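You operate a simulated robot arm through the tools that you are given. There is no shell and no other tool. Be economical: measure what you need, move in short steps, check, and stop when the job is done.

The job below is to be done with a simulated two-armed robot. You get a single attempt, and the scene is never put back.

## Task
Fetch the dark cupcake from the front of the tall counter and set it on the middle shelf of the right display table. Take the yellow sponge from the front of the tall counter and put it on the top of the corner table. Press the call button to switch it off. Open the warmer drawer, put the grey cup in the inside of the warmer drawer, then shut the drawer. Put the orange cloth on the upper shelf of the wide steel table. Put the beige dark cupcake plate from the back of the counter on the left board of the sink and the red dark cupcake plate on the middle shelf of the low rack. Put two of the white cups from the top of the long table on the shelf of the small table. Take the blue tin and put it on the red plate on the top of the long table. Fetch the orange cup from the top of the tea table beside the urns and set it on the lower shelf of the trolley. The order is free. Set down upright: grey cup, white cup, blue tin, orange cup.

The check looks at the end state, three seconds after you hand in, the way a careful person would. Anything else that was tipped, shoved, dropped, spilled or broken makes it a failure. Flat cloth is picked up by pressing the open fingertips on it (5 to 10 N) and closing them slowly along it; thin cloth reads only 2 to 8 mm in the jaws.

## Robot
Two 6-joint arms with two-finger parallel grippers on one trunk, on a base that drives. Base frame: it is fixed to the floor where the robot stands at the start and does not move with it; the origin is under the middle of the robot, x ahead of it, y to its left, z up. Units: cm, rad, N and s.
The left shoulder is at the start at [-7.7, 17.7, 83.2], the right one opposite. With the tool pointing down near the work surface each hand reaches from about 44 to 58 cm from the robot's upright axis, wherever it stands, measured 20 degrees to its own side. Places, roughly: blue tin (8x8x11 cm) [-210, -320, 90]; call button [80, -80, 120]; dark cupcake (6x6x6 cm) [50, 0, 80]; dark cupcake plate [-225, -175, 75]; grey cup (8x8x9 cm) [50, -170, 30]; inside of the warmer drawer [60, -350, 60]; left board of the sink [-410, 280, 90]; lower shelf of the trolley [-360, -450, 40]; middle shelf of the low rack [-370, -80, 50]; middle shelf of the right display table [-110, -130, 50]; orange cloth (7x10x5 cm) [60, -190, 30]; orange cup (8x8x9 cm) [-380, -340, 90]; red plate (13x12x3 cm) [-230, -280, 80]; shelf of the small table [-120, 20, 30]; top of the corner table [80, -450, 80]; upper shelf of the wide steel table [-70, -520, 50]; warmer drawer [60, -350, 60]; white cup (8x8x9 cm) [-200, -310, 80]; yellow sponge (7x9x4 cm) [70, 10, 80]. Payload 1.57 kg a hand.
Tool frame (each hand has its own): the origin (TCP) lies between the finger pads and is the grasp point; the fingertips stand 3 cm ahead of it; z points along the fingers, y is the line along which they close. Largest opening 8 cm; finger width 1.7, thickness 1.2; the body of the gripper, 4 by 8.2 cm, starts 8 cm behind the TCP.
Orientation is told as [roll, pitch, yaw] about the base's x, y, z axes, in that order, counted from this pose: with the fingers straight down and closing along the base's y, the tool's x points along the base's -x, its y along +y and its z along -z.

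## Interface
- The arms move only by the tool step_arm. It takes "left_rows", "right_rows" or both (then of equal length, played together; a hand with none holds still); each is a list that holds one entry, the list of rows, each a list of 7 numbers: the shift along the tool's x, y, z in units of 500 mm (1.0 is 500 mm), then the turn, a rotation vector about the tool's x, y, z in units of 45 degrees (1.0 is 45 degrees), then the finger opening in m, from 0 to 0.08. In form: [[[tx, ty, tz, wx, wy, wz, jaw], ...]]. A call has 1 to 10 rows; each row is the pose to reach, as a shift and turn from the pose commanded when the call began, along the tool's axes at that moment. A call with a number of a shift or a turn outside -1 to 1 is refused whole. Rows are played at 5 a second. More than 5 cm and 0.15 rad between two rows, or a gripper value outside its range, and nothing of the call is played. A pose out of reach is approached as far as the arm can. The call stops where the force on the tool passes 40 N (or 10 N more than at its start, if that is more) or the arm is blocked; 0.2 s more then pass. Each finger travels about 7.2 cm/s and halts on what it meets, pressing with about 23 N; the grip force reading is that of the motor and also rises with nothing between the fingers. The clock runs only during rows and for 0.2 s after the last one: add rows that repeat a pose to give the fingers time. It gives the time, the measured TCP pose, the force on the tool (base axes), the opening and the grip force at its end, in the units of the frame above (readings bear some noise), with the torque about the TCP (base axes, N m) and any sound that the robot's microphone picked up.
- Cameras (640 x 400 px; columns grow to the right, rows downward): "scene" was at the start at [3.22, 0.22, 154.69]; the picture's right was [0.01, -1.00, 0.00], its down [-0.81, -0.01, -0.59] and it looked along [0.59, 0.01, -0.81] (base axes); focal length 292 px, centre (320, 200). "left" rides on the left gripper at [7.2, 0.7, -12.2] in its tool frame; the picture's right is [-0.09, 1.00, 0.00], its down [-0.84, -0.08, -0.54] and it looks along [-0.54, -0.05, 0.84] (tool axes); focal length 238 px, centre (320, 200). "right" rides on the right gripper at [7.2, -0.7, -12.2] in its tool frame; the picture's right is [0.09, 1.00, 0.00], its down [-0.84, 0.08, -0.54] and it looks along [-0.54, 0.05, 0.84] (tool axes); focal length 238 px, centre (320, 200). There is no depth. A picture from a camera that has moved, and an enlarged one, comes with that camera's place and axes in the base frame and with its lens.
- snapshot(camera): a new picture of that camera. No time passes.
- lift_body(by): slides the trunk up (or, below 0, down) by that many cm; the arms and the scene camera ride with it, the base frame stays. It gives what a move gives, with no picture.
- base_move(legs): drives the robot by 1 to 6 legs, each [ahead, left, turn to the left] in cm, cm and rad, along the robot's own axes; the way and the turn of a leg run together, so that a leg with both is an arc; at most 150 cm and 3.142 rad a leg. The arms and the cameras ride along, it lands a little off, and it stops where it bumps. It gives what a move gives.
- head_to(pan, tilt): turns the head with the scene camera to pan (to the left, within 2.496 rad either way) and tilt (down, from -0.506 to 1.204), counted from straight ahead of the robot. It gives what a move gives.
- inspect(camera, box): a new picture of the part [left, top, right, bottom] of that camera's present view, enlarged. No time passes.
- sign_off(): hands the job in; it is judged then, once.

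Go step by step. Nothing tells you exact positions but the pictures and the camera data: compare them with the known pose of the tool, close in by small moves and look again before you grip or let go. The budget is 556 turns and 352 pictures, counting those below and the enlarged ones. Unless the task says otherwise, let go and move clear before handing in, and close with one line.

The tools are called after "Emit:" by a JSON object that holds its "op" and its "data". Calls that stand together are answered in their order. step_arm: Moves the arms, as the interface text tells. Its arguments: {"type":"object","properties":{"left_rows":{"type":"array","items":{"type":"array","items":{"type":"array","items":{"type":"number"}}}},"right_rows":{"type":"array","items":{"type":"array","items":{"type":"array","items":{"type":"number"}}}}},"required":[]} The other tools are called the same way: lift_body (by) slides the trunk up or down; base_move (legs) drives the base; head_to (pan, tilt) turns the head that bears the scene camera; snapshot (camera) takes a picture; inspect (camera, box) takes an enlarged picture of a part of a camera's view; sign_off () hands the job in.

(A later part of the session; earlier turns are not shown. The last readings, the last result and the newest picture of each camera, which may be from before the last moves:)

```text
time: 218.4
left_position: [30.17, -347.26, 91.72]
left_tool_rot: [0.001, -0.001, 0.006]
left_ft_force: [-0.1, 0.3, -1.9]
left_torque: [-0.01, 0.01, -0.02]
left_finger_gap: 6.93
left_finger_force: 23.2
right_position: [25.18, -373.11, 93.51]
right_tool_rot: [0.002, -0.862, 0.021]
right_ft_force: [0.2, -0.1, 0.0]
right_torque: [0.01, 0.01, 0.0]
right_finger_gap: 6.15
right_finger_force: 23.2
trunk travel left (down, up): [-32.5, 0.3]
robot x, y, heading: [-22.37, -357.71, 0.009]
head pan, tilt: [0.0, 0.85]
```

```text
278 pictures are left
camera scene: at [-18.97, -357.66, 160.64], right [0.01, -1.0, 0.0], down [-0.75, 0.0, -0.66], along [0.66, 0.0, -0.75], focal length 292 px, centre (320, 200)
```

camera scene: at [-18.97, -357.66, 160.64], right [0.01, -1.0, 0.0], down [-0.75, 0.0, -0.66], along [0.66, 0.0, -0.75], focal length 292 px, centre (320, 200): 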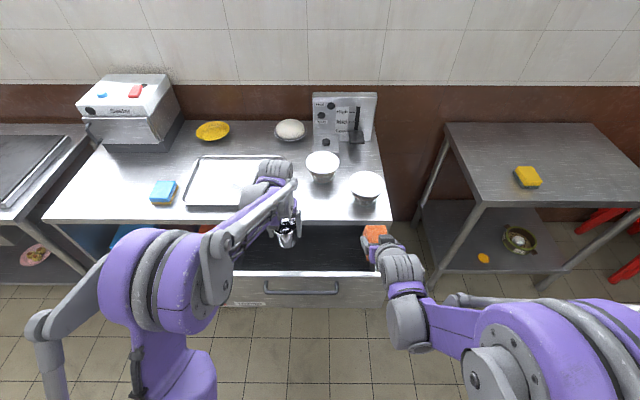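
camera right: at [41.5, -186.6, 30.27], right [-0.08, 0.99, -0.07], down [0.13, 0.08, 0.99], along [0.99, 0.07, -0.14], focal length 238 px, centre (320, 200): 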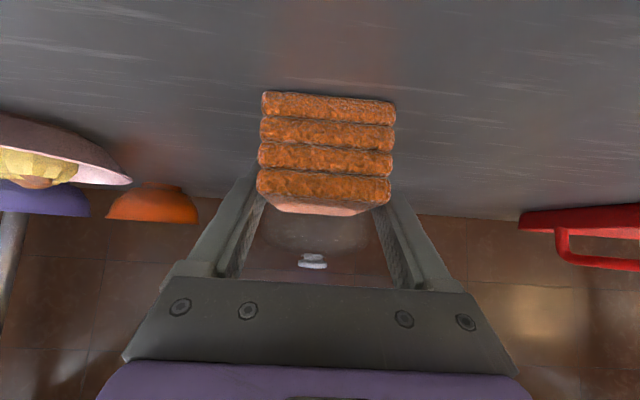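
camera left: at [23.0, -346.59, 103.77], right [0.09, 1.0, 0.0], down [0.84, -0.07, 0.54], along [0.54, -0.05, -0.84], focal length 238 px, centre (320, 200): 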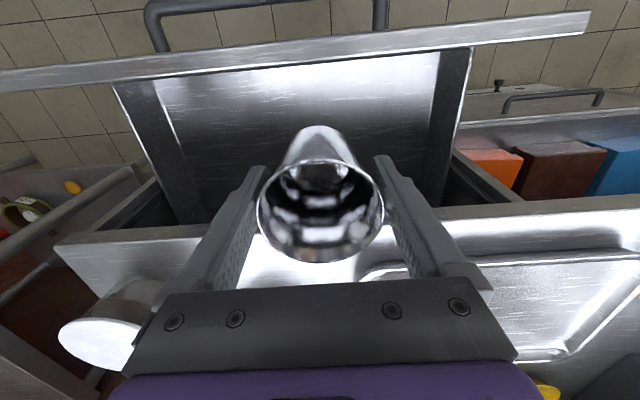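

The drawer's inside spans x≈24–39. I shift the cup 2 cm forward and lower it most of the way.

Emit:
{"op": "step_arm", "data": {"left_rows": [[[-0.044, 0, 0.0, 0, 0, 0, 0.045], [-0.044, 0, 0.08, 0, 0, 0, 0.045], [-0.044, 0, 0.16, 0, 0, 0, 0.045], [-0.044, 0, 0.24, 0, 0, 0, 0.045], [-0.044, 0, 0.31, 0, 0, 0, 0.045], [-0.044, 0, 0.31, 0, 0, 0, 0.045]]]}}

Emit:
{"op": "snapshot", "data": {"camera": "left"}}

Emit:
{"op": "snapshot", "data": {"camera": "scene"}}

```text
time: 219.8
left_position: [32.32, -347.27, 76.1]
left_tool_rot: [-0.001, -0.001, 0.005]
left_ft_force: [0.1, 0.0, -1.3]
left_torque: [0.05, -0.02, -0.03]
left_finger_gap: 6.96
left_finger_force: 22.7
right_position: [25.23, -373.16, 93.58]
right_tool_rot: [0.002, -0.863, 0.019]
right_ft_force: [-0.3, 0.8, -1.2]
right_torque: [0.0, 0.0, -0.01]
right_finger_gap: 6.16
right_finger_force: 23.9
trunk travel left (down, up): [-32.5, 0.3]
robot x, y, heading: [-22.56, -358.04, 0.009]
head pan, tilt: [0.0, 0.85]
```

```text
277 pictures are left
camera left: at [25.18, -346.49, 88.17], right [0.09, 1.0, 0.0], down [0.84, -0.07, 0.54], along [0.54, -0.05, -0.84], focal length 238 px, centre (320, 200)
```

left: 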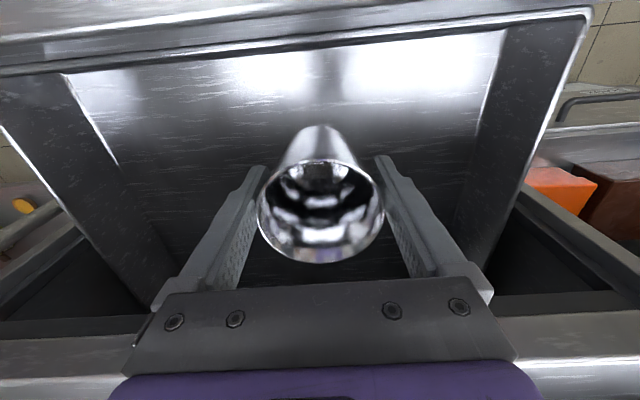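

```text
276 pictures are left
camera scene: at [-18.96, -357.67, 160.66], right [0.01, -1.0, 0.0], down [-0.75, 0.0, -0.66], along [0.66, 0.0, -0.75], focal length 292 px, centre (320, 200)
```

scene: 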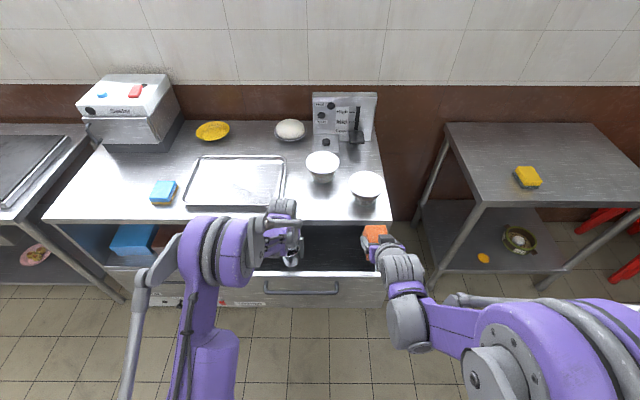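

I lower in half-centimetre rows until contact.

Emit:
{"op": "step_arm", "data": {"left_rows": [[[0, 0, 0.01, 0, 0, 0, 0.045], [0, 0, 0.02, 0, 0, 0, 0.045], [0, 0, 0.03, 0, 0, 0, 0.045], [0, 0, 0.04, 0, 0, 0, 0.045], [0, 0, 0.05, 0, 0, 0, 0.045], [0, 0, 0.06, 0, 0, 0, 0.045], [0, 0, 0.07, 0, 0, 0, 0.045], [0, 0, 0.08, 0, 0, 0, 0.045]]]}}

Emit:
{"op": "snapshot", "data": {"camera": "left"}}

```text
time: 221.7
left_position: [32.47, -347.13, 72.1]
left_tool_rot: [0.0, 0.001, 0.006]
left_ft_force: [0.3, 0.2, 0.0]
left_torque: [-0.01, -0.02, 0.05]
left_finger_gap: 6.94
left_finger_force: 22.8
right_position: [25.21, -373.17, 93.54]
right_tool_rot: [0.001, -0.864, 0.02]
right_ft_force: [0.3, -0.6, -1.3]
right_torque: [0.02, 0.0, 0.01]
right_finger_gap: 6.14
right_finger_force: 23.1
trunk travel left (down, up): [-32.5, 0.3]
robot x, y, heading: [-22.23, -357.59, 0.012]
head pan, tilt: [0.0, 0.85]
```

```text
275 pictures are left
camera left: at [25.28, -346.59, 84.26], right [0.09, 1.0, 0.0], down [0.84, -0.07, 0.54], along [0.54, -0.05, -0.84], focal length 238 px, centre (320, 200)
```

left: 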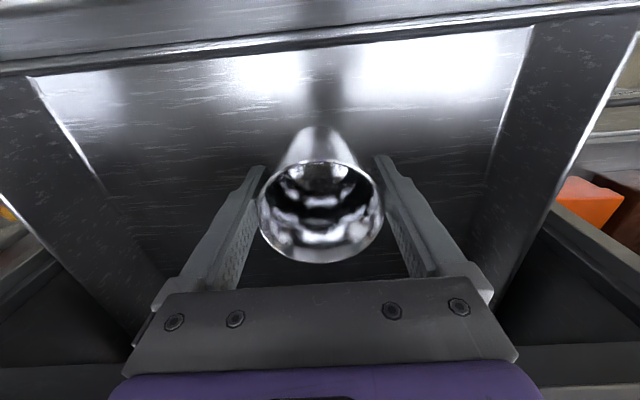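

Not yet. I shift 1.5 cm inward and continue down.

Emit:
{"op": "step_arm", "data": {"left_rows": [[[-0.03, 0, 0.0, 0, 0, 0, 0.045], [-0.03, 0, 0.01, 0, 0, 0, 0.045], [-0.03, 0, 0.02, 0, 0, 0, 0.045], [-0.03, 0, 0.03, 0, 0, 0, 0.045], [-0.03, 0, 0.04, 0, 0, 0, 0.045], [-0.03, 0, 0.05, 0, 0, 0, 0.045], [-0.03, 0, 0.06, 0, 0, 0, 0.045], [-0.03, 0, 0.07, 0, 0, 0, 0.045], [-0.03, 0, 0.08, 0, 0, 0, 0.045]]]}}

Emit:
{"op": "snapshot", "data": {"camera": "left"}}

```text
time: 223.7
left_position: [33.93, -347.14, 68.13]
left_tool_rot: [0.0, 0.001, 0.007]
left_ft_force: [0.7, -0.4, -0.9]
left_torque: [-0.02, 0.03, -0.01]
left_finger_gap: 6.93
left_finger_force: 23.0
right_position: [25.31, -373.26, 93.55]
right_tool_rot: [0.002, -0.864, 0.021]
right_ft_force: [1.0, 0.3, 0.6]
right_torque: [-0.02, 0.04, 0.02]
right_finger_gap: 6.14
right_finger_force: 22.9
trunk travel left (down, up): [-32.5, 0.3]
robot x, y, heading: [-22.84, -357.63, 0.011]
head pan, tilt: [0.0, 0.85]
```

```text
274 pictures are left
camera left: at [26.78, -346.5, 80.25], right [0.09, 1.0, 0.0], down [0.84, -0.07, 0.54], along [0.54, -0.05, -0.84], focal length 238 px, centre (320, 200)
```

left: 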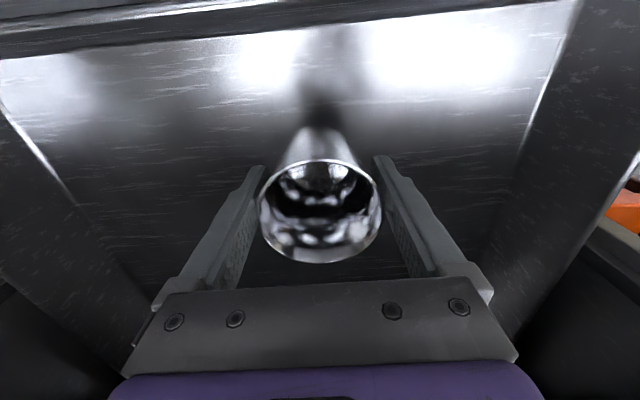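

Emit:
{"op": "step_arm", "data": {"left_rows": [[[0, 0, 0.008, 0, 0, 0, 0.045], [0, 0, 0.016, 0, 0, 0, 0.045], [0, 0, 0.024, 0, 0, 0, 0.045], [0, 0, 0.032, 0, 0, 0, 0.045], [0, 0, 0.04, 0, 0, 0, 0.045], [0, 0, 0.048, 0, 0, 0, 0.045], [0, 0, 0.056, 0, 0, 0, 0.045]]]}}

Emit:
{"op": "snapshot", "data": {"camera": "left"}}

```text
time: 225.2
left_position: [33.84, -347.16, 65.38]
left_tool_rot: [-0.001, 0.0, 0.008]
left_ft_force: [0.5, 0.2, -0.4]
left_torque: [0.0, 0.02, 0.04]
left_finger_gap: 6.93
left_finger_force: 23.1
right_position: [25.17, -373.2, 93.57]
right_tool_rot: [0.002, -0.862, 0.02]
right_ft_force: [0.4, 0.3, -0.5]
right_torque: [0.0, 0.05, -0.02]
right_finger_gap: 6.18
right_finger_force: 23.0
trunk travel left (down, up): [-32.5, 0.3]
robot x, y, heading: [-22.24, -357.88, 0.01]
head pan, tilt: [0.0, 0.85]
```

```text
273 pictures are left
camera left: at [26.74, -346.54, 77.49], right [0.09, 1.0, 0.0], down [0.84, -0.07, 0.54], along [0.54, -0.05, -0.84], focal length 238 px, centre (320, 200)
```

left: 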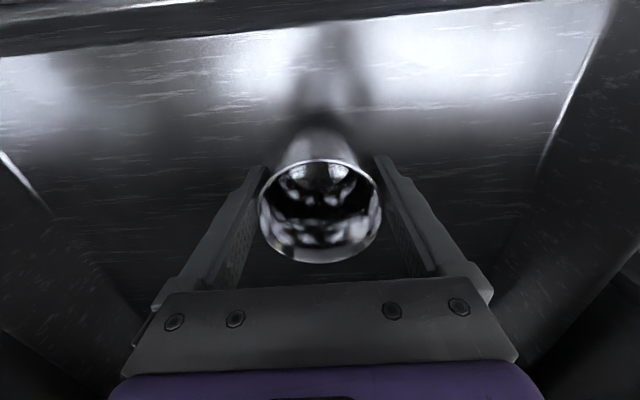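

Emit:
{"op": "step_arm", "data": {"left_rows": [[[0, 0, 0.008, 0, 0, 0, 0.045], [0, 0, 0.016, 0, 0, 0, 0.045], [0, 0, 0.024, 0, 0, 0, 0.045], [0, 0, 0.032, 0, 0, 0, 0.045], [0, 0, 0.04, 0, 0, 0, 0.045], [0, 0, 0.048, 0, 0, 0, 0.045], [0, 0, 0.056, 0, 0, 0, 0.045], [0, 0, 0.064, 0, 0, 0, 0.045]]]}}

Emit:
{"op": "snapshot", "data": {"camera": "left"}}

```text
time: 227.1
left_position: [33.99, -347.14, 62.19]
left_tool_rot: [0.0, 0.0, 0.006]
left_ft_force: [0.4, -2.5, 11.6]
left_torque: [0.02, 0.04, 0.0]
left_finger_gap: 6.84
left_finger_force: 22.4
right_position: [25.28, -373.09, 93.56]
right_tool_rot: [0.002, -0.861, 0.021]
right_ft_force: [-0.1, -1.2, -0.5]
right_torque: [-0.02, 0.0, 0.03]
right_finger_gap: 6.17
right_finger_force: 22.7
trunk travel left (down, up): [-32.5, 0.3]
robot x, y, heading: [-22.56, -357.83, 0.005]
head pan, tilt: [0.0, 0.85]
```

```text
272 pictures are left
camera left: at [26.76, -346.6, 74.38], right [0.09, 1.0, 0.0], down [0.84, -0.07, 0.54], along [0.54, -0.05, -0.84], focal length 238 px, centre (320, 200)
```

left: 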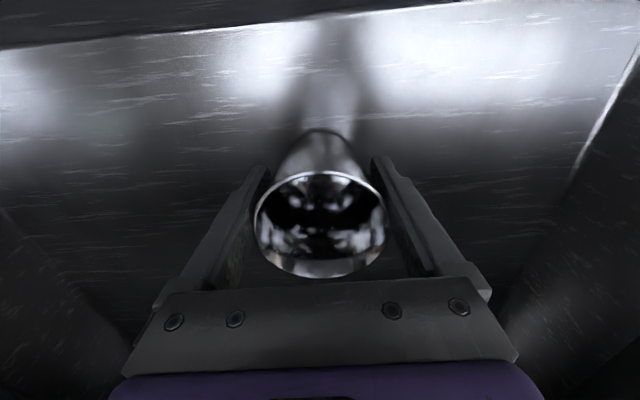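

Contact on the drawer floor. I open and rise straight up.

Emit:
{"op": "step_arm", "data": {"left_rows": [[[0, 0, -0.002, 0, 0, 0, 0.06], [0, 0, -0.002, 0, 0, 0, 0.08], [0, 0, -0.002, 0, 0, 0, 0.08], [0, 0, -0.06, 0, 0, 0, 0.08], [0, 0, -0.13, 0, 0, 0, 0.08], [0, 0, -0.21, 0, 0, 0, 0.08], [0, 0, -0.3, 0, 0, 0, 0.08], [0, 0, -0.39, 0, 0, 0, 0.08], [0, 0, -0.48, 0, 0, 0, 0.08], [0, 0, -0.56, 0, 0, 0, 0.08]]]}}

Emit:
{"op": "snapshot", "data": {"camera": "left"}}

```text
time: 229.2
left_position: [34.03, -347.29, 90.39]
left_tool_rot: [-0.001, 0.0, 0.005]
left_ft_force: [0.5, 0.2, -0.5]
left_torque: [-0.01, -0.02, 0.0]
left_finger_gap: 8.02
left_finger_force: 0.0
right_position: [25.3, -373.13, 93.72]
right_tool_rot: [0.002, -0.862, 0.022]
right_ft_force: [-0.2, 0.5, -1.4]
right_torque: [-0.01, -0.04, 0.0]
right_finger_gap: 6.15
right_finger_force: 22.9
trunk travel left (down, up): [-32.5, 0.3]
robot x, y, heading: [-22.36, -357.85, 0.009]
head pan, tilt: [0.0, 0.85]
```

```text
271 pictures are left
camera left: at [26.78, -346.62, 102.42], right [0.09, 1.0, 0.0], down [0.84, -0.07, 0.54], along [0.54, -0.05, -0.84], focal length 238 px, centre (320, 200)
```

left: 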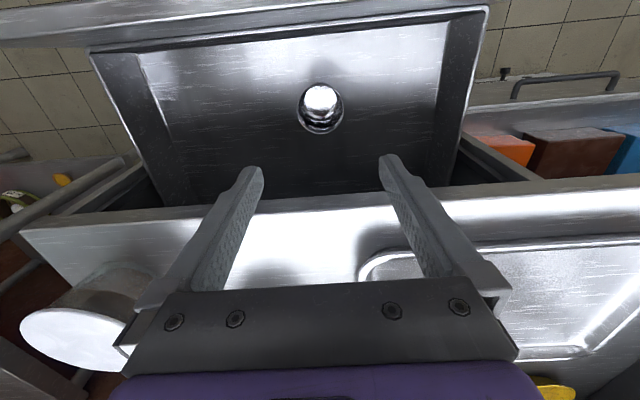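

The cup stands in the drawer. Now I back off, tilt the left hand and close its fingers to push the drawer shut.

Emit:
{"op": "base_move", "data": {"legs": [[-30, 0, 0]]}}

Emit:
{"op": "step_arm", "data": {"left_rows": [[[0, 0, 0.03, 0, -0.18, 0, 0.06], [0, 0, 0.08, 0, -0.36, 0, 0.04], [0, 0, 0.13, 0, -0.54, 0, 0.02], [0, 0, 0.2, 0, -0.72, 0, 0.0], [0, -0.03, 0.27, 0, -0.9, 0, 0.0], [0, -0.06, 0.34, 0, -1.0, 0, 0.0], [0, -0.08, 0.42, 0, -1.0, 0, 0.0], [0, -0.08, 0.45, 0, -1.0, 0, 0.0]]]}}

Emit:
{"op": "snapshot", "data": {"camera": "left"}}

Emit:
{"op": "snapshot", "data": {"camera": "scene"}}

```text
time: 231.3
left_position: [3.91, -347.71, 90.29]
left_tool_rot: [-0.001, 0.0, 0.0]
left_ft_force: [0.5, 0.2, -0.1]
left_torque: [-0.03, 0.0, -0.03]
left_finger_gap: 7.99
left_finger_force: 0.1
right_position: [-4.95, -373.44, 93.57]
right_tool_rot: [0.001, -0.861, 0.015]
right_ft_force: [0.9, -0.4, -1.0]
right_torque: [0.01, 0.02, -0.01]
right_finger_gap: 6.15
right_finger_force: 23.1
trunk travel left (down, up): [-32.5, 0.3]
robot x, y, heading: [-52.41, -358.19, 0.003]
head pan, tilt: [0.0, 0.85]
```

```text
time: 233.1
left_position: [6.61, -352.36, 68.76]
left_tool_rot: [0.001, -0.785, 0.002]
left_ft_force: [0.8, 0.1, -0.1]
left_torque: [0.03, 0.0, 0.0]
left_finger_gap: 0.0
left_finger_force: 21.5
left hand out of reach, approached as far as the arm can: row 6, 7, 8
right_position: [-5.0, -373.59, 93.56]
right_tool_rot: [0.002, -0.863, 0.015]
right_ft_force: [0.1, -0.3, -1.0]
right_torque: [0.02, -0.02, 0.0]
right_finger_gap: 6.16
right_finger_force: 23.2
trunk travel left (down, up): [-32.5, 0.3]
robot x, y, heading: [-52.47, -357.72, 0.005]
head pan, tilt: [0.0, 0.85]
```

```text
270 pictures are left
camera left: at [-7.11, -351.52, 72.3], right [0.06, 1.0, 0.07], down [0.21, -0.08, 0.97], along [0.98, -0.05, -0.21], focal length 238 px, centre (320, 200)
```

left: 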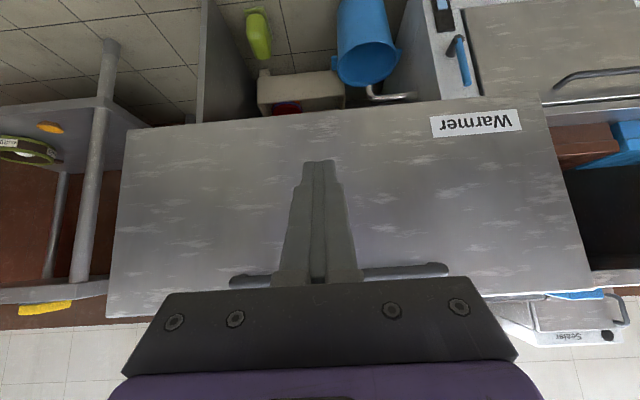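

```text
269 pictures are left
camera scene: at [-49.13, -357.79, 160.66], right [0.0, -1.0, 0.0], down [-0.75, 0.0, -0.66], along [0.66, 0.0, -0.75], focal length 292 px, centre (320, 200)
```

scene: 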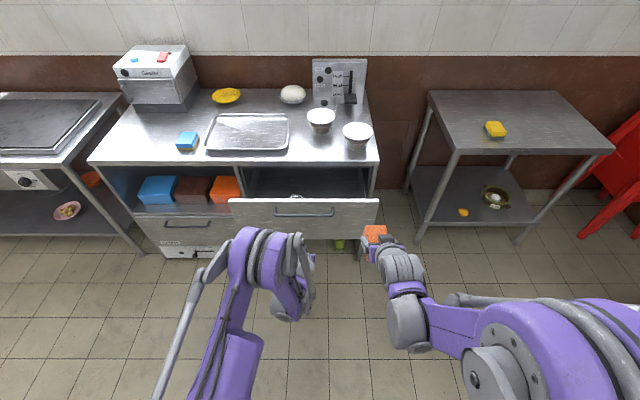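

Tips point at the face below the handle. I drive forward to contact and push.

Emit:
{"op": "base_move", "data": {"legs": [[20, 0, 0]]}}

Emit:
{"op": "base_move", "data": {"legs": [[8, 0, 0]]}}

Emit:
{"op": "snapshot", "data": {"camera": "scene"}}

```text
time: 234.7
left_position: [26.09, -352.7, 68.73]
left_tool_rot: [0.001, -0.783, -0.003]
left_ft_force: [0.2, -0.3, 0.3]
left_torque: [0.04, -0.01, 0.02]
left_finger_gap: 0.01
left_finger_force: 21.6
right_position: [14.42, -373.86, 93.55]
right_tool_rot: [0.001, -0.861, 0.011]
right_ft_force: [-0.8, 0.1, -1.4]
right_torque: [0.0, -0.03, 0.01]
right_finger_gap: 6.15
right_finger_force: 23.5
trunk travel left (down, up): [-32.5, 0.3]
robot x, y, heading: [-32.87, -358.03, -0.003]
head pan, tilt: [0.0, 0.85]
```

```text
time: 235.8
left_position: [34.0, -352.68, 68.75]
left_tool_rot: [0.003, -0.783, -0.003]
left_ft_force: [0.5, -0.7, -0.1]
left_torque: [0.0, -0.05, 0.0]
left_finger_gap: 0.0
left_finger_force: 21.5
right_position: [22.33, -373.75, 93.44]
right_tool_rot: [0.002, -0.86, 0.012]
right_ft_force: [0.4, -0.2, -1.3]
right_torque: [-0.03, 0.01, 0.02]
right_finger_gap: 6.14
right_finger_force: 23.3
trunk travel left (down, up): [-32.5, 0.3]
robot x, y, heading: [-24.92, -358.18, -0.003]
head pan, tilt: [0.0, 0.85]
```

```text
268 pictures are left
camera scene: at [-21.64, -357.86, 160.62], right [0.0, -1.0, 0.0], down [-0.75, 0.0, -0.66], along [0.66, 0.0, -0.75], focal length 292 px, centre (320, 200)
```

scene: 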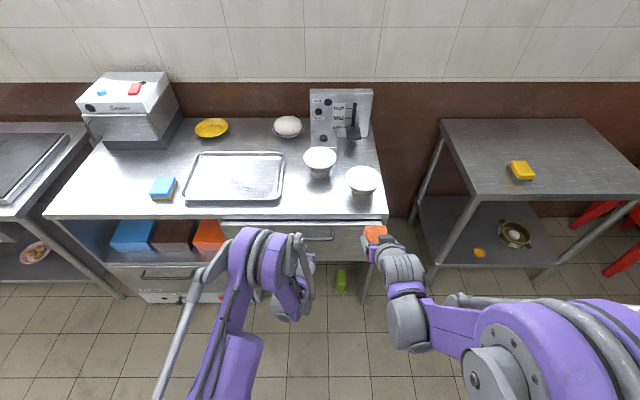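

It slides in smoothly. I push the remaining few centimetres.

Emit:
{"op": "base_move", "data": {"legs": [[7, 0, 0]]}}

Emit:
{"op": "snapshot", "data": {"camera": "scene"}}

Emit:
{"op": "snapshot", "data": {"camera": "left"}}

```text
time: 236.8
left_position: [38.68, -352.58, 68.76]
left_tool_rot: [0.002, -0.768, -0.004]
left_ft_force: [-11.3, 0.9, -3.4]
left_torque: [0.03, 0.28, 0.08]
left_finger_gap: 0.0
left_finger_force: 21.5
right_position: [27.7, -373.78, 93.6]
right_tool_rot: [0.001, -0.862, 0.01]
right_ft_force: [0.5, 0.4, -0.3]
right_torque: [-0.01, 0.01, 0.01]
right_finger_gap: 6.15
right_finger_force: 23.1
trunk travel left (down, up): [-32.5, 0.3]
robot x, y, heading: [-19.66, -357.8, -0.004]
head pan, tilt: [0.0, 0.85]
stopped in leg 1: the force on the tool passed its limit at 138 N (the readings are from after the stop); the commanded pose is now the measured one
```

```text
267 pictures are left
camera scene: at [-16.4, -357.87, 160.67], right [0.0, -1.0, 0.0], down [-0.75, 0.0, -0.66], along [0.66, 0.0, -0.75], focal length 292 px, centre (320, 200)
```

scene: 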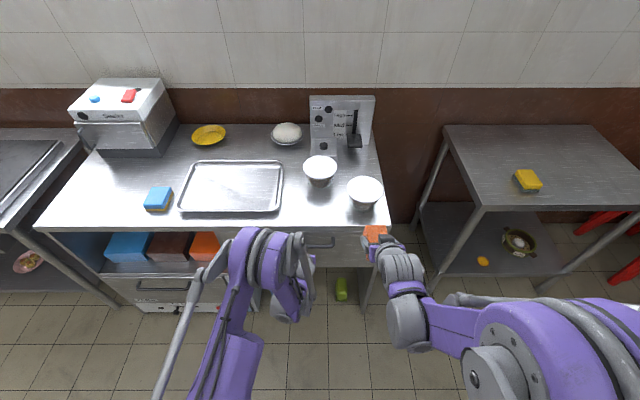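

```text
266 pictures are left
camera left: at [25.03, -351.8, 72.47], right [0.07, 1.0, 0.07], down [0.23, -0.08, 0.97], along [0.97, -0.05, -0.23], focal length 238 px, centre (320, 200)
```

left: 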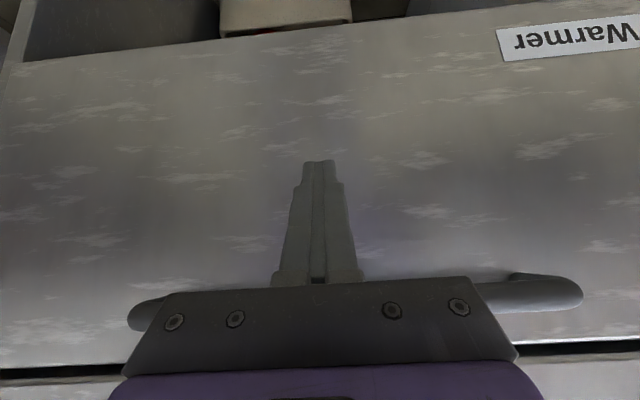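

The drawer is shut. Next, the cloth: I back off and turn to face the wide steel table at the aisle's end.

Emit:
{"op": "base_move", "data": {"legs": [[-35, 0, 0], [0, 0, -1.567], [45, -8, 0]]}}

Emit:
{"op": "head_to", "data": {"pan": 0, "tilt": 0.6}}

Emit:
{"op": "snapshot", "data": {"camera": "scene"}}

Emit:
{"op": "snapshot", "data": {"camera": "right"}}

```text
time: 245.2
left_position: [-57.5, -461.09, 68.69]
left_tool_rot: [0.003, -0.77, -1.575]
left_ft_force: [0.7, -0.6, 0.1]
left_torque: [-0.03, -0.01, 0.02]
left_finger_gap: 0.0
left_finger_force: 20.9
right_position: [-78.72, -450.02, 93.49]
right_tool_rot: [0.003, -0.861, -1.558]
right_ft_force: [0.6, -1.0, -0.6]
right_torque: [0.03, 0.01, 0.01]
right_finger_gap: 6.15
right_finger_force: 23.3
trunk travel left (down, up): [-32.5, 0.3]
robot x, y, heading: [-63.11, -402.99, -1.572]
head pan, tilt: [0.0, 0.85]
```

```text
time: 246.0
left_position: [-57.52, -461.13, 68.73]
left_tool_rot: [0.001, -0.771, -1.575]
left_ft_force: [-0.2, -1.1, -0.2]
left_torque: [0.0, 0.01, 0.0]
left_finger_gap: 0.02
left_finger_force: 21.4
right_position: [-78.73, -450.03, 93.67]
right_tool_rot: [0.002, -0.861, -1.561]
right_ft_force: [-0.7, -0.3, -1.1]
right_torque: [0.02, 0.01, 0.0]
right_finger_gap: 6.15
right_finger_force: 22.8
trunk travel left (down, up): [-32.5, 0.3]
robot x, y, heading: [-63.06, -402.68, -1.575]
head pan, tilt: [0.0, 0.6]
```

```text
265 pictures are left
camera scene: at [-62.97, -406.9, 162.74], right [-1.0, 0.0, 0.0], down [0.0, 0.57, -0.82], along [0.0, -0.82, -0.57], focal length 292 px, centre (320, 200)
```

scene: 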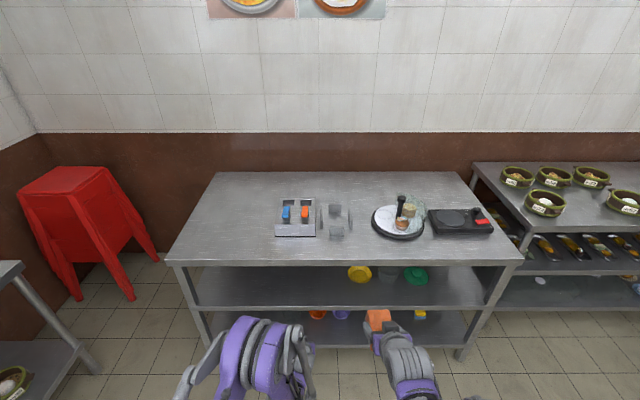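

```text
264 pictures are left
camera right: at [-79.51, -436.18, 96.09], right [0.99, 0.07, -0.07], down [0.08, -0.13, 0.99], along [0.06, -0.99, -0.14], focal length 238 px, centre (320, 200)
```

right: 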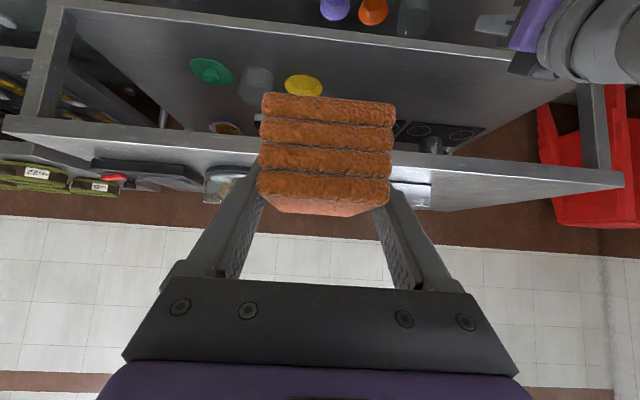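

The table edge is at y≈−484, top z≈79, upper shelf z≈52; the shelf's left-middle is clear. I raise the left hand out of the way, lower the right hand, and shift left.

Emit:
{"op": "step_arm", "data": {"left_rows": [[[-0.037, 0, -0.082, 0, 0, 0, 0], [-0.074, 0, -0.163, 0, 0, 0, 0], [-0.111, 0, -0.244, 0, 0, 0, 0], [-0.148, 0, -0.325, 0, 0, 0, 0], [-0.185, 0, -0.406, 0, 0, 0, 0], [-0.222, 0, -0.487, 0, 0, 0, 0], [-0.259, 0, -0.568, 0, 0, 0, 0], [-0.296, 0, -0.65, 0, 0, 0, 0], [-0.333, 0, -0.731, 0, 0, 0, 0], [-0.37, 0, -0.812, 0, 0, 0, 0]]], "right_rows": [[[0.03, 0, 0.026, 0, 0, 0, 0.04], [0.06, 0, 0.052, 0, 0, 0, 0.04], [0.09, 0, 0.078, 0, 0, 0, 0.04], [0.12, 0, 0.104, 0, 0, 0, 0.04], [0.15, 0, 0.13, 0, 0, 0, 0.04], [0.18, 0, 0.156, 0, 0, 0, 0.04], [0.21, 0, 0.182, 0, 0, 0, 0.04], [0.24, 0, 0.208, 0, 0, 0, 0.04], [0.26, 0, 0.226, 0, 0, 0, 0.04], [0.26, 0, 0.226, 0, 0, 0, 0.04]]]}}

Emit:
{"op": "lift_body", "data": {"by": -15.5}}

Emit:
{"op": "base_move", "data": {"legs": [[0, 20, 0], [24, 0, 0]]}}

Emit:
{"op": "snapshot", "data": {"camera": "right"}}

Emit:
{"op": "snapshot", "data": {"camera": "scene"}}

```text
time: 248.2
left_position: [-57.42, -445.81, 110.86]
left_tool_rot: [0.002, -0.772, -1.572]
left_ft_force: [0.2, 0.1, -0.5]
left_torque: [0.01, 0.03, 0.04]
left_finger_gap: 0.0
left_finger_force: 20.8
right_position: [-78.19, -456.25, 82.5]
right_tool_rot: [0.002, -0.86, -1.56]
right_ft_force: [-1.0, 0.5, -0.5]
right_torque: [0.03, -0.01, -0.02]
right_finger_gap: 6.15
right_finger_force: 22.5
right hand out of reach, approached as far as the arm can: row 4, 5, 6, 7, 8, 9, 10
trunk travel left (down, up): [-32.5, 0.3]
robot x, y, heading: [-62.74, -402.55, -1.578]
head pan, tilt: [0.0, 0.6]
```

```text
time: 250.0
left_position: [-57.58, -446.18, 95.28]
left_tool_rot: [0.001, -0.771, -1.575]
left_ft_force: [-0.9, -0.1, 0.3]
left_torque: [0.0, 0.05, 0.02]
left_finger_gap: 0.0
left_finger_force: 21.7
right_position: [-78.67, -456.13, 67.2]
right_tool_rot: [0.001, -0.859, -1.558]
right_ft_force: [0.1, -0.5, -1.0]
right_torque: [0.02, 0.0, 0.02]
right_finger_gap: 6.15
right_finger_force: 23.2
trunk travel left (down, up): [-17.0, 15.8]
robot x, y, heading: [-62.76, -402.52, -1.573]
head pan, tilt: [0.0, 0.6]
```

```text
time: 253.7
left_position: [-37.48, -470.09, 95.27]
left_tool_rot: [0.004, -0.771, -1.573]
left_ft_force: [-0.3, 0.2, 0.3]
left_torque: [0.02, 0.01, -0.03]
left_finger_gap: 0.0
left_finger_force: 21.5
right_position: [-58.54, -480.2, 67.23]
right_tool_rot: [0.002, -0.86, -1.56]
right_ft_force: [0.2, -0.1, -1.0]
right_torque: [-0.01, 0.01, 0.01]
right_finger_gap: 6.14
right_finger_force: 22.6
trunk travel left (down, up): [-17.0, 15.8]
robot x, y, heading: [-42.77, -426.55, -1.576]
head pan, tilt: [0.0, 0.6]
```

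```text
263 pictures are left
camera right: at [-59.37, -466.25, 69.75], right [0.99, 0.07, -0.07], down [0.08, -0.13, 0.99], along [0.06, -0.99, -0.14], focal length 238 px, centre (320, 200)
```

right: 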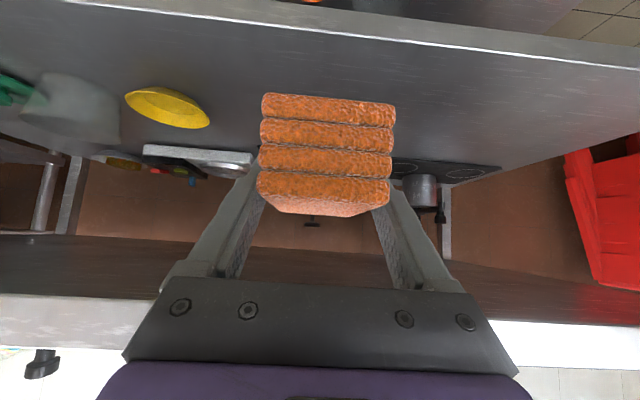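

```text
262 pictures are left
camera scene: at [-42.96, -431.8, 146.92], right [-1.0, 0.0, 0.0], down [0.0, 0.57, -0.82], along [0.0, -0.82, -0.57], focal length 292 px, centre (320, 200)
```

scene: 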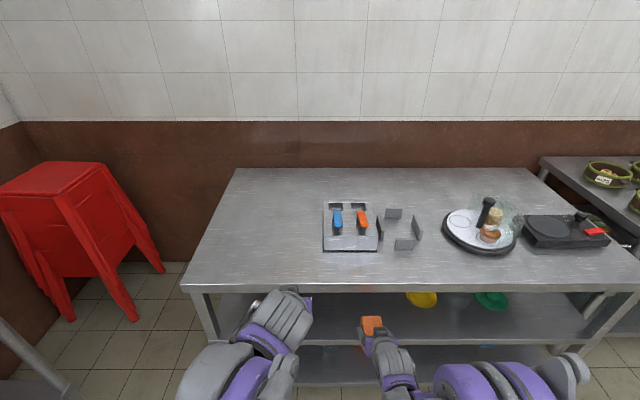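

The approach is clear but the hand must be lower before entering. I lower the trunk 9 cm and drive in 12 cm.

Emit:
{"op": "lift_body", "data": {"by": -9}}

Emit:
{"op": "base_move", "data": {"legs": [[13, 0, 0]]}}

Emit:
{"op": "snapshot", "data": {"camera": "right"}}

```text
time: 255.0
left_position: [-37.57, -470.09, 86.35]
left_tool_rot: [0.001, -0.77, -1.574]
left_ft_force: [-0.3, 0.3, 0.3]
left_torque: [-0.01, 0.01, 0.0]
left_finger_gap: 0.0
left_finger_force: 21.4
right_position: [-58.62, -480.12, 58.24]
right_tool_rot: [0.002, -0.861, -1.56]
right_ft_force: [-0.3, -0.6, -0.7]
right_torque: [0.0, -0.02, 0.0]
right_finger_gap: 6.13
right_finger_force: 22.8
trunk travel left (down, up): [-8.0, 24.8]
robot x, y, heading: [-43.05, -426.71, -1.571]
head pan, tilt: [0.0, 0.6]
```

```text
time: 256.3
left_position: [-37.61, -483.26, 86.19]
left_tool_rot: [0.003, -0.769, -1.576]
left_ft_force: [-0.3, -0.1, 1.1]
left_torque: [0.0, -0.02, -0.02]
left_finger_gap: 0.0
left_finger_force: 21.1
right_position: [-58.72, -493.26, 58.2]
right_tool_rot: [0.002, -0.86, -1.562]
right_ft_force: [-0.5, 1.0, -0.6]
right_torque: [0.03, -0.02, 0.05]
right_finger_gap: 6.16
right_finger_force: 23.6
trunk travel left (down, up): [-8.0, 24.8]
robot x, y, heading: [-43.18, -439.93, -1.568]
head pan, tilt: [0.0, 0.6]
```

```text
261 pictures are left
camera right: at [-59.41, -479.36, 60.74], right [0.99, 0.07, -0.07], down [0.08, -0.13, 0.99], along [0.06, -0.99, -0.14], focal length 238 px, centre (320, 200)
```

right: 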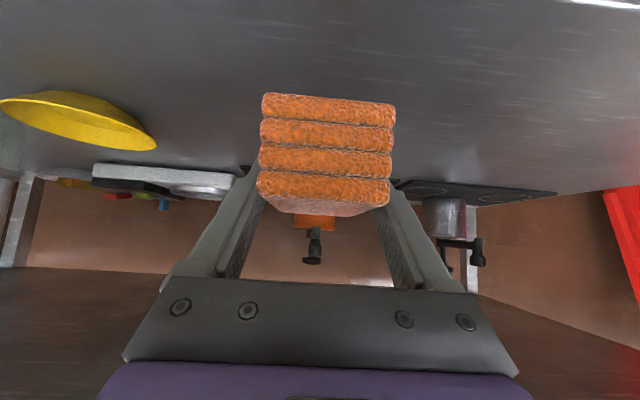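

The cloth is over the shelf. I lower the trunk gently.

Emit:
{"op": "lift_body", "data": {"by": -2}}

Emit:
{"op": "lift_body", "data": {"by": -0.5}}

Emit:
{"op": "snapshot", "data": {"camera": "right"}}

```text
time: 256.9
left_position: [-37.65, -483.19, 84.23]
left_tool_rot: [0.003, -0.77, -1.575]
left_ft_force: [-1.2, -1.0, -0.1]
left_torque: [-0.02, -0.01, 0.0]
left_finger_gap: 0.01
left_finger_force: 21.3
right_position: [-58.54, -493.25, 56.32]
right_tool_rot: [0.003, -0.86, -1.559]
right_ft_force: [-0.9, 0.6, -0.3]
right_torque: [0.03, -0.01, 0.0]
right_finger_gap: 6.13
right_finger_force: 22.6
trunk travel left (down, up): [-6.0, 26.8]
robot x, y, heading: [-43.41, -439.75, -1.574]
head pan, tilt: [0.0, 0.6]
```

```text
time: 257.5
left_position: [-37.7, -483.28, 83.75]
left_tool_rot: [0.002, -0.769, -1.576]
left_ft_force: [-0.3, 0.6, -0.4]
left_torque: [-0.01, 0.0, 0.03]
left_finger_gap: 0.0
left_finger_force: 21.3
right_position: [-58.56, -493.24, 55.74]
right_tool_rot: [0.002, -0.86, -1.561]
right_ft_force: [0.7, 0.1, -1.9]
right_torque: [0.05, -0.01, 0.0]
right_finger_gap: 6.16
right_finger_force: 23.0
trunk travel left (down, up): [-5.5, 27.3]
robot x, y, heading: [-43.08, -439.68, -1.573]
head pan, tilt: [0.0, 0.6]
```

```text
260 pictures are left
camera right: at [-59.41, -479.32, 58.28], right [0.99, 0.07, -0.07], down [0.08, -0.13, 0.99], along [0.06, -0.99, -0.14], focal length 238 px, centre (320, 200)
```

right: 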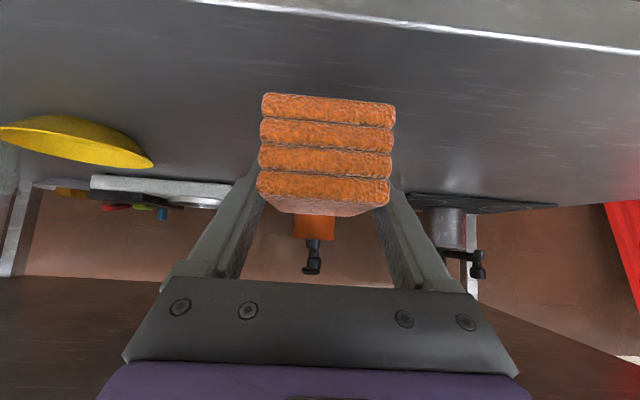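

Emit:
{"op": "lift_body", "data": {"by": -0.5}}

Emit:
{"op": "lift_body", "data": {"by": -0.4}}

Emit:
{"op": "snapshot", "data": {"camera": "right"}}

```text
time: 258.0
left_position: [-37.65, -483.29, 83.18]
left_tool_rot: [0.001, -0.769, -1.575]
left_ft_force: [0.2, 0.4, -0.2]
left_torque: [0.0, -0.02, 0.01]
left_finger_gap: 0.0
left_finger_force: 21.4
right_position: [-58.67, -493.12, 55.25]
right_tool_rot: [0.002, -0.861, -1.561]
right_ft_force: [0.3, 0.5, -0.4]
right_torque: [0.01, -0.02, 0.03]
right_finger_gap: 6.16
right_finger_force: 22.7
trunk travel left (down, up): [-5.0, 27.8]
robot x, y, heading: [-43.18, -439.64, -1.571]
head pan, tilt: [0.0, 0.6]
```

```text
time: 258.6
left_position: [-37.66, -483.23, 82.98]
left_tool_rot: [0.002, -0.768, -1.575]
left_ft_force: [0.6, -0.5, -0.2]
left_torque: [-0.01, 0.03, 0.04]
left_finger_gap: 0.01
left_finger_force: 20.9
right_position: [-58.65, -493.28, 54.87]
right_tool_rot: [0.002, -0.861, -1.562]
right_ft_force: [-1.5, 0.2, -0.6]
right_torque: [0.03, 0.04, 0.03]
right_finger_gap: 6.14
right_finger_force: 23.4
trunk travel left (down, up): [-4.6, 28.2]
robot x, y, heading: [-43.41, -439.6, -1.576]
head pan, tilt: [0.0, 0.6]
```

```text
259 pictures are left
camera right: at [-59.4, -479.32, 57.38], right [0.99, 0.07, -0.07], down [0.08, -0.13, 0.99], along [0.06, -0.99, -0.14], focal length 238 px, centre (320, 200)
```

right: 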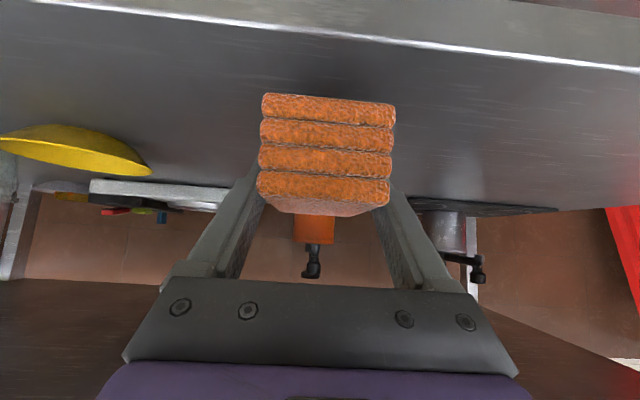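

Left hand needs more margin; I raise it, then continue lowering.

Emit:
{"op": "step_arm", "data": {"left_rows": [[[-0.035, 0, -0.036, 0, 0, 0, 0], [-0.07, 0, -0.072, 0, 0, 0, 0]]]}}

Emit:
{"op": "lift_body", "data": {"by": -0.5}}

Emit:
{"op": "lift_body", "data": {"by": -0.4}}

Emit:
{"op": "lift_body", "data": {"by": -0.4}}

```text
time: 259.1
left_position: [-37.62, -483.26, 87.67]
left_tool_rot: [0.003, -0.769, -1.574]
left_ft_force: [-0.1, -0.3, -0.4]
left_torque: [0.0, -0.03, -0.01]
left_finger_gap: 0.01
left_finger_force: 21.4
right_position: [-58.69, -493.24, 54.86]
right_tool_rot: [0.001, -0.861, -1.56]
right_ft_force: [-0.1, 0.4, -0.3]
right_torque: [0.04, 0.01, 0.0]
right_finger_gap: 6.15
right_finger_force: 22.6
trunk travel left (down, up): [-4.6, 28.2]
robot x, y, heading: [-42.75, -439.81, -1.573]
head pan, tilt: [0.0, 0.6]
```

```text
time: 259.7
left_position: [-37.66, -483.25, 87.37]
left_tool_rot: [0.003, -0.77, -1.574]
left_ft_force: [-0.3, -0.3, -0.2]
left_torque: [0.0, 0.01, -0.02]
left_finger_gap: 0.0
left_finger_force: 21.2
right_position: [-58.65, -493.13, 54.42]
right_tool_rot: [0.0, -0.859, -1.559]
right_ft_force: [1.2, 0.3, -1.7]
right_torque: [0.03, 0.02, -0.01]
right_finger_gap: 6.15
right_finger_force: 22.8
trunk travel left (down, up): [-4.1, 28.7]
robot x, y, heading: [-42.85, -439.44, -1.571]
head pan, tilt: [0.0, 0.6]
```

```text
time: 260.2
left_position: [-37.55, -483.25, 87.07]
left_tool_rot: [0.001, -0.769, -1.575]
left_ft_force: [0.6, 0.0, -0.7]
left_torque: [0.0, -0.02, -0.02]
left_finger_gap: 0.0
left_finger_force: 21.0
right_position: [-58.74, -493.2, 53.96]
right_tool_rot: [0.003, -0.861, -1.56]
right_ft_force: [0.3, 0.7, -0.7]
right_torque: [0.01, 0.02, 0.03]
right_finger_gap: 6.15
right_finger_force: 23.0
trunk travel left (down, up): [-3.7, 29.1]
robot x, y, heading: [-42.97, -439.74, -1.574]
head pan, tilt: [0.0, 0.6]
```

```text
time: 260.8
left_position: [-37.67, -483.24, 86.66]
left_tool_rot: [0.001, -0.77, -1.574]
left_ft_force: [0.1, -0.7, 0.4]
left_torque: [0.02, 0.02, 0.01]
left_finger_gap: 0.01
left_finger_force: 20.8
right_position: [-58.56, -493.13, 53.56]
right_tool_rot: [0.002, -0.861, -1.561]
right_ft_force: [0.2, -0.6, -1.3]
right_torque: [0.0, -0.02, 0.0]
right_finger_gap: 6.17
right_finger_force: 22.2
trunk travel left (down, up): [-3.3, 29.5]
robot x, y, heading: [-42.89, -439.81, -1.57]
head pan, tilt: [0.0, 0.6]
```

Emit:
{"op": "snapshot", "data": {"camera": "right"}}

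Emit:
{"op": "lift_body", "data": {"by": -0.5}}

Emit:
{"op": "lift_body", "data": {"by": -0.5}}

```text
258 pictures are left
camera right: at [-59.4, -479.32, 56.07], right [0.99, 0.07, -0.07], down [0.08, -0.13, 0.99], along [0.06, -0.99, -0.14], focal length 238 px, centre (320, 200)
```

right: 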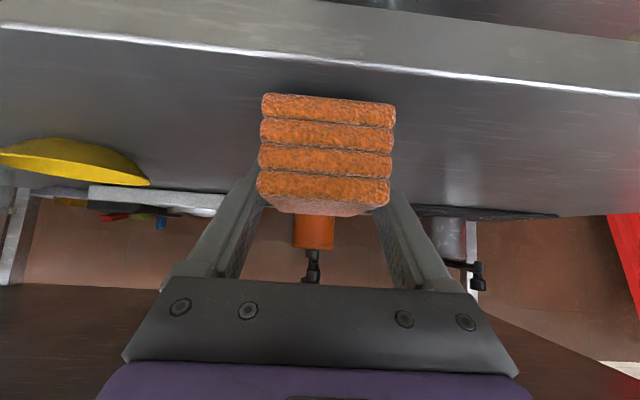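

```text
time: 261.3
left_position: [-37.61, -483.3, 86.09]
left_tool_rot: [0.001, -0.768, -1.575]
left_ft_force: [-0.6, 1.3, -0.4]
left_torque: [-0.01, 0.01, -0.01]
left_finger_gap: 0.0
left_finger_force: 21.5
right_position: [-58.7, -493.22, 52.97]
right_tool_rot: [0.002, -0.861, -1.561]
right_ft_force: [0.4, -0.1, 0.0]
right_torque: [0.0, 0.0, 0.01]
right_finger_gap: 6.16
right_finger_force: 23.4
trunk travel left (down, up): [-2.8, 30.0]
robot x, y, heading: [-43.47, -439.68, -1.573]
head pan, tilt: [0.0, 0.6]
```

```text
time: 261.8
left_position: [-37.63, -483.1, 85.69]
left_tool_rot: [0.002, -0.77, -1.574]
left_ft_force: [0.5, 0.4, 0.2]
left_torque: [0.0, -0.03, 0.0]
left_finger_gap: 0.0
left_finger_force: 21.5
right_position: [-58.71, -493.26, 52.69]
right_tool_rot: [0.001, -0.864, -1.56]
right_ft_force: [-1.9, -3.9, 18.4]
right_torque: [0.09, 0.12, 0.0]
right_finger_gap: 6.15
right_finger_force: 22.6
trunk travel left (down, up): [-2.3, 30.5]
robot x, y, heading: [-42.6, -439.42, -1.573]
head pan, tilt: [0.0, 0.6]
```

Contact. I release, draw back along the tool and reverse.

Emit:
{"op": "step_arm", "data": {"right_rows": [[[0, 0, 0, 0, 0, 0, 0.07], [0, 0, 0, 0, 0, 0, 0.08], [0, 0, 0, 0, 0, 0, 0.08], [0, 0, -0.06, 0, 0, 0, 0.08], [0, 0, -0.12, 0, 0, 0, 0.08]]]}}

Emit:
{"op": "base_move", "data": {"legs": [[-22, 0, 0]]}}

Emit:
{"op": "snapshot", "data": {"camera": "right"}}

```text
time: 263.0
left_position: [-37.58, -483.14, 85.52]
left_tool_rot: [0.001, -0.77, -1.573]
left_ft_force: [0.6, 0.2, 0.0]
left_torque: [0.01, 0.01, 0.01]
left_finger_gap: 0.0
left_finger_force: 21.4
right_position: [-58.59, -488.66, 56.4]
right_tool_rot: [0.0, -0.862, -1.561]
right_ft_force: [-0.4, 0.4, -0.1]
right_torque: [-0.03, -0.04, 0.01]
right_finger_gap: 8.02
right_finger_force: 0.1
trunk travel left (down, up): [-2.3, 30.5]
robot x, y, heading: [-43.02, -439.89, -1.576]
head pan, tilt: [0.0, 0.6]
```

```text
time: 264.7
left_position: [-37.54, -461.24, 85.7]
left_tool_rot: [0.002, -0.771, -1.574]
left_ft_force: [0.1, 0.5, -0.5]
left_torque: [0.04, 0.0, 0.02]
left_finger_gap: 0.0
left_finger_force: 21.1
right_position: [-58.58, -466.76, 56.4]
right_tool_rot: [0.003, -0.86, -1.559]
right_ft_force: [0.4, 0.0, 0.4]
right_torque: [0.0, 0.0, 0.02]
right_finger_gap: 8.0
right_finger_force: 0.1
trunk travel left (down, up): [-2.3, 30.5]
robot x, y, heading: [-43.25, -417.55, -1.572]
head pan, tilt: [0.0, 0.6]
```

```text
257 pictures are left
camera right: at [-59.29, -452.88, 58.93], right [0.99, 0.07, -0.07], down [0.08, -0.13, 0.99], along [0.06, -0.99, -0.14], focal length 238 px, centre (320, 200)
```

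right: 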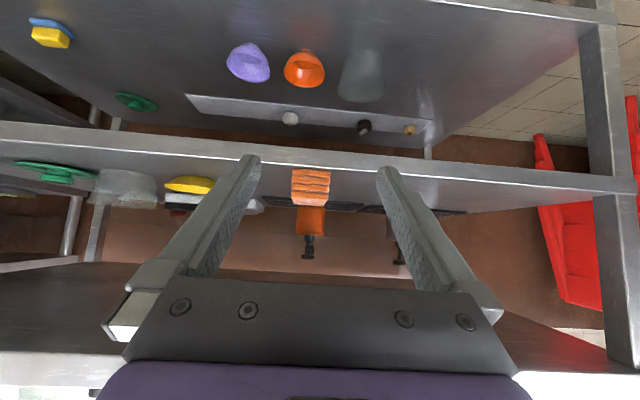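

The cloth lies on the upper shelf. Now I raise the trunk and look toward the long table and tea table on my right.

Emit:
{"op": "lift_body", "data": {"by": 30}}

Emit:
{"op": "head_to", "data": {"pan": -1.7, "tilt": 0.3}}

Emit:
{"op": "snapshot", "data": {"camera": "scene"}}

Emit:
{"op": "head_to", "data": {"pan": -1.0, "tilt": 0.3}}

Emit:
{"op": "snapshot", "data": {"camera": "scene"}}

```text
time: 267.7
left_position: [-37.48, -461.34, 115.65]
left_tool_rot: [0.003, -0.77, -1.572]
left_ft_force: [-0.4, 0.1, 0.5]
left_torque: [-0.03, -0.02, 0.03]
left_finger_gap: 0.0
left_finger_force: 21.3
right_position: [-58.49, -466.79, 86.45]
right_tool_rot: [0.001, -0.861, -1.559]
right_ft_force: [-0.2, -0.1, -0.7]
right_torque: [0.01, -0.03, 0.02]
right_finger_gap: 7.98
right_finger_force: 0.1
trunk travel left (down, up): [-32.3, 0.5]
robot x, y, heading: [-43.07, -417.26, -1.575]
head pan, tilt: [0.0, 0.6]
```

```text
time: 269.4
left_position: [-37.57, -461.36, 115.68]
left_tool_rot: [0.001, -0.771, -1.573]
left_ft_force: [-0.7, 0.0, 0.0]
left_torque: [0.0, -0.02, -0.01]
left_finger_gap: 0.0
left_finger_force: 21.3
right_position: [-58.54, -466.76, 86.33]
right_tool_rot: [0.0, -0.86, -1.558]
right_ft_force: [0.1, -0.7, 0.3]
right_torque: [-0.03, 0.03, 0.0]
right_finger_gap: 8.0
right_finger_force: 0.0
trunk travel left (down, up): [-32.3, 0.5]
robot x, y, heading: [-42.72, -417.93, -1.573]
head pan, tilt: [-1.7, 0.3]
```

```text
256 pictures are left
camera scene: at [-52.17, -412.1, 165.32], right [0.13, 0.99, 0.0], down [0.29, -0.04, -0.96], along [-0.95, 0.12, -0.3], focal length 292 px, centre (320, 200)
```

scene: 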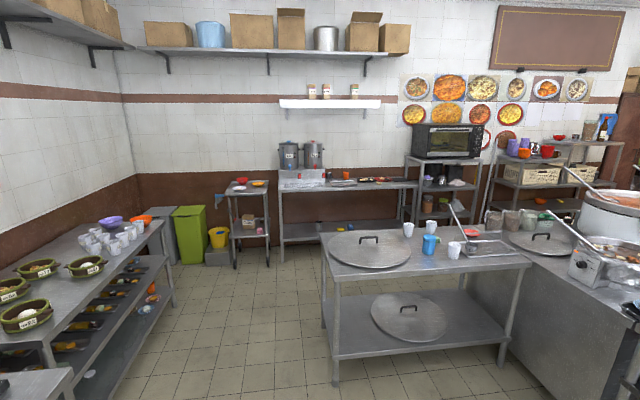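

```text
time: 270.5
left_position: [-37.61, -461.31, 115.7]
left_tool_rot: [0.003, -0.77, -1.57]
left_ft_force: [0.1, -1.0, 0.7]
left_torque: [0.02, 0.0, 0.0]
left_finger_gap: 0.03
left_finger_force: 21.2
right_position: [-58.53, -466.83, 86.45]
right_tool_rot: [0.002, -0.862, -1.558]
right_ft_force: [-0.3, 0.9, -0.6]
right_torque: [0.04, 0.03, 0.0]
right_finger_gap: 8.01
right_finger_force: 0.1
trunk travel left (down, up): [-32.3, 0.5]
robot x, y, heading: [-42.89, -418.1, -1.57]
head pan, tilt: [-1.0, 0.3]
```

```text
255 pictures are left
camera scene: at [-50.78, -418.35, 165.32], right [-0.54, 0.84, 0.0], down [0.25, 0.16, -0.96], along [-0.81, -0.51, -0.3], focal length 292 px, centre (320, 200)
```

scene: 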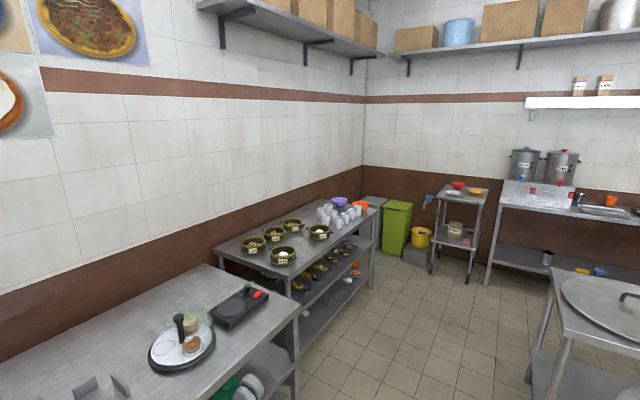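

The long table (front edge x≈−182, y −388…−275) holds the tin, white cups and red plate; the tea table with urns is against the far wall and the trolley beside it. I drive to face the long table.

Emit:
{"op": "base_move", "data": {"legs": [[0, 0, -1.571], [65, -60, 0], [0, -22, 0]]}}

Emit:
{"op": "head_to", "data": {"pan": 0, "tilt": 0.6}}

Emit:
{"op": "snapshot", "data": {"camera": "scene"}}

```text
time: 282.3
left_position: [-151.63, -339.17, 115.61]
left_tool_rot: [0.002, -0.769, 3.13]
left_ft_force: [-0.7, -0.4, 0.1]
left_torque: [-0.01, -0.01, -0.01]
left_finger_gap: 0.0
left_finger_force: 21.1
right_position: [-157.0, -318.2, 86.39]
right_tool_rot: [0.001, -0.861, -3.138]
right_ft_force: [0.8, 0.2, 0.7]
right_torque: [-0.02, 0.02, 0.01]
right_finger_gap: 8.0
right_finger_force: 0.1
trunk travel left (down, up): [-32.3, 0.5]
robot x, y, heading: [-107.92, -333.9, 3.133]
head pan, tilt: [-1.0, 0.3]
```

```text
time: 283.6
left_position: [-151.68, -339.15, 115.54]
left_tool_rot: [0.002, -0.771, 3.133]
left_ft_force: [-0.3, 0.2, 0.5]
left_torque: [0.0, 0.01, 0.0]
left_finger_gap: 0.0
left_finger_force: 21.0
right_position: [-157.02, -318.16, 86.38]
right_tool_rot: [0.002, -0.86, -3.14]
right_ft_force: [0.0, 0.4, 0.8]
right_torque: [0.0, -0.03, -0.02]
right_finger_gap: 8.0
right_finger_force: 0.0
trunk travel left (down, up): [-32.3, 0.5]
robot x, y, heading: [-107.8, -333.82, 3.13]
head pan, tilt: [0.0, 0.6]
```

```text
254 pictures are left
camera scene: at [-112.59, -334.02, 162.57], right [0.01, 1.0, 0.0], down [0.56, -0.01, -0.83], along [-0.83, 0.01, -0.56], focal length 292 px, centre (320, 200)
```

scene: 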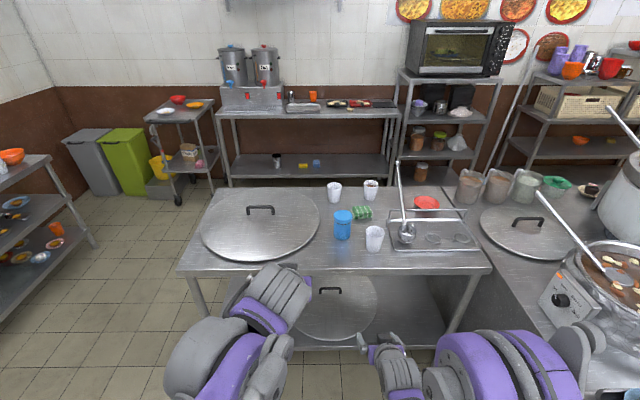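

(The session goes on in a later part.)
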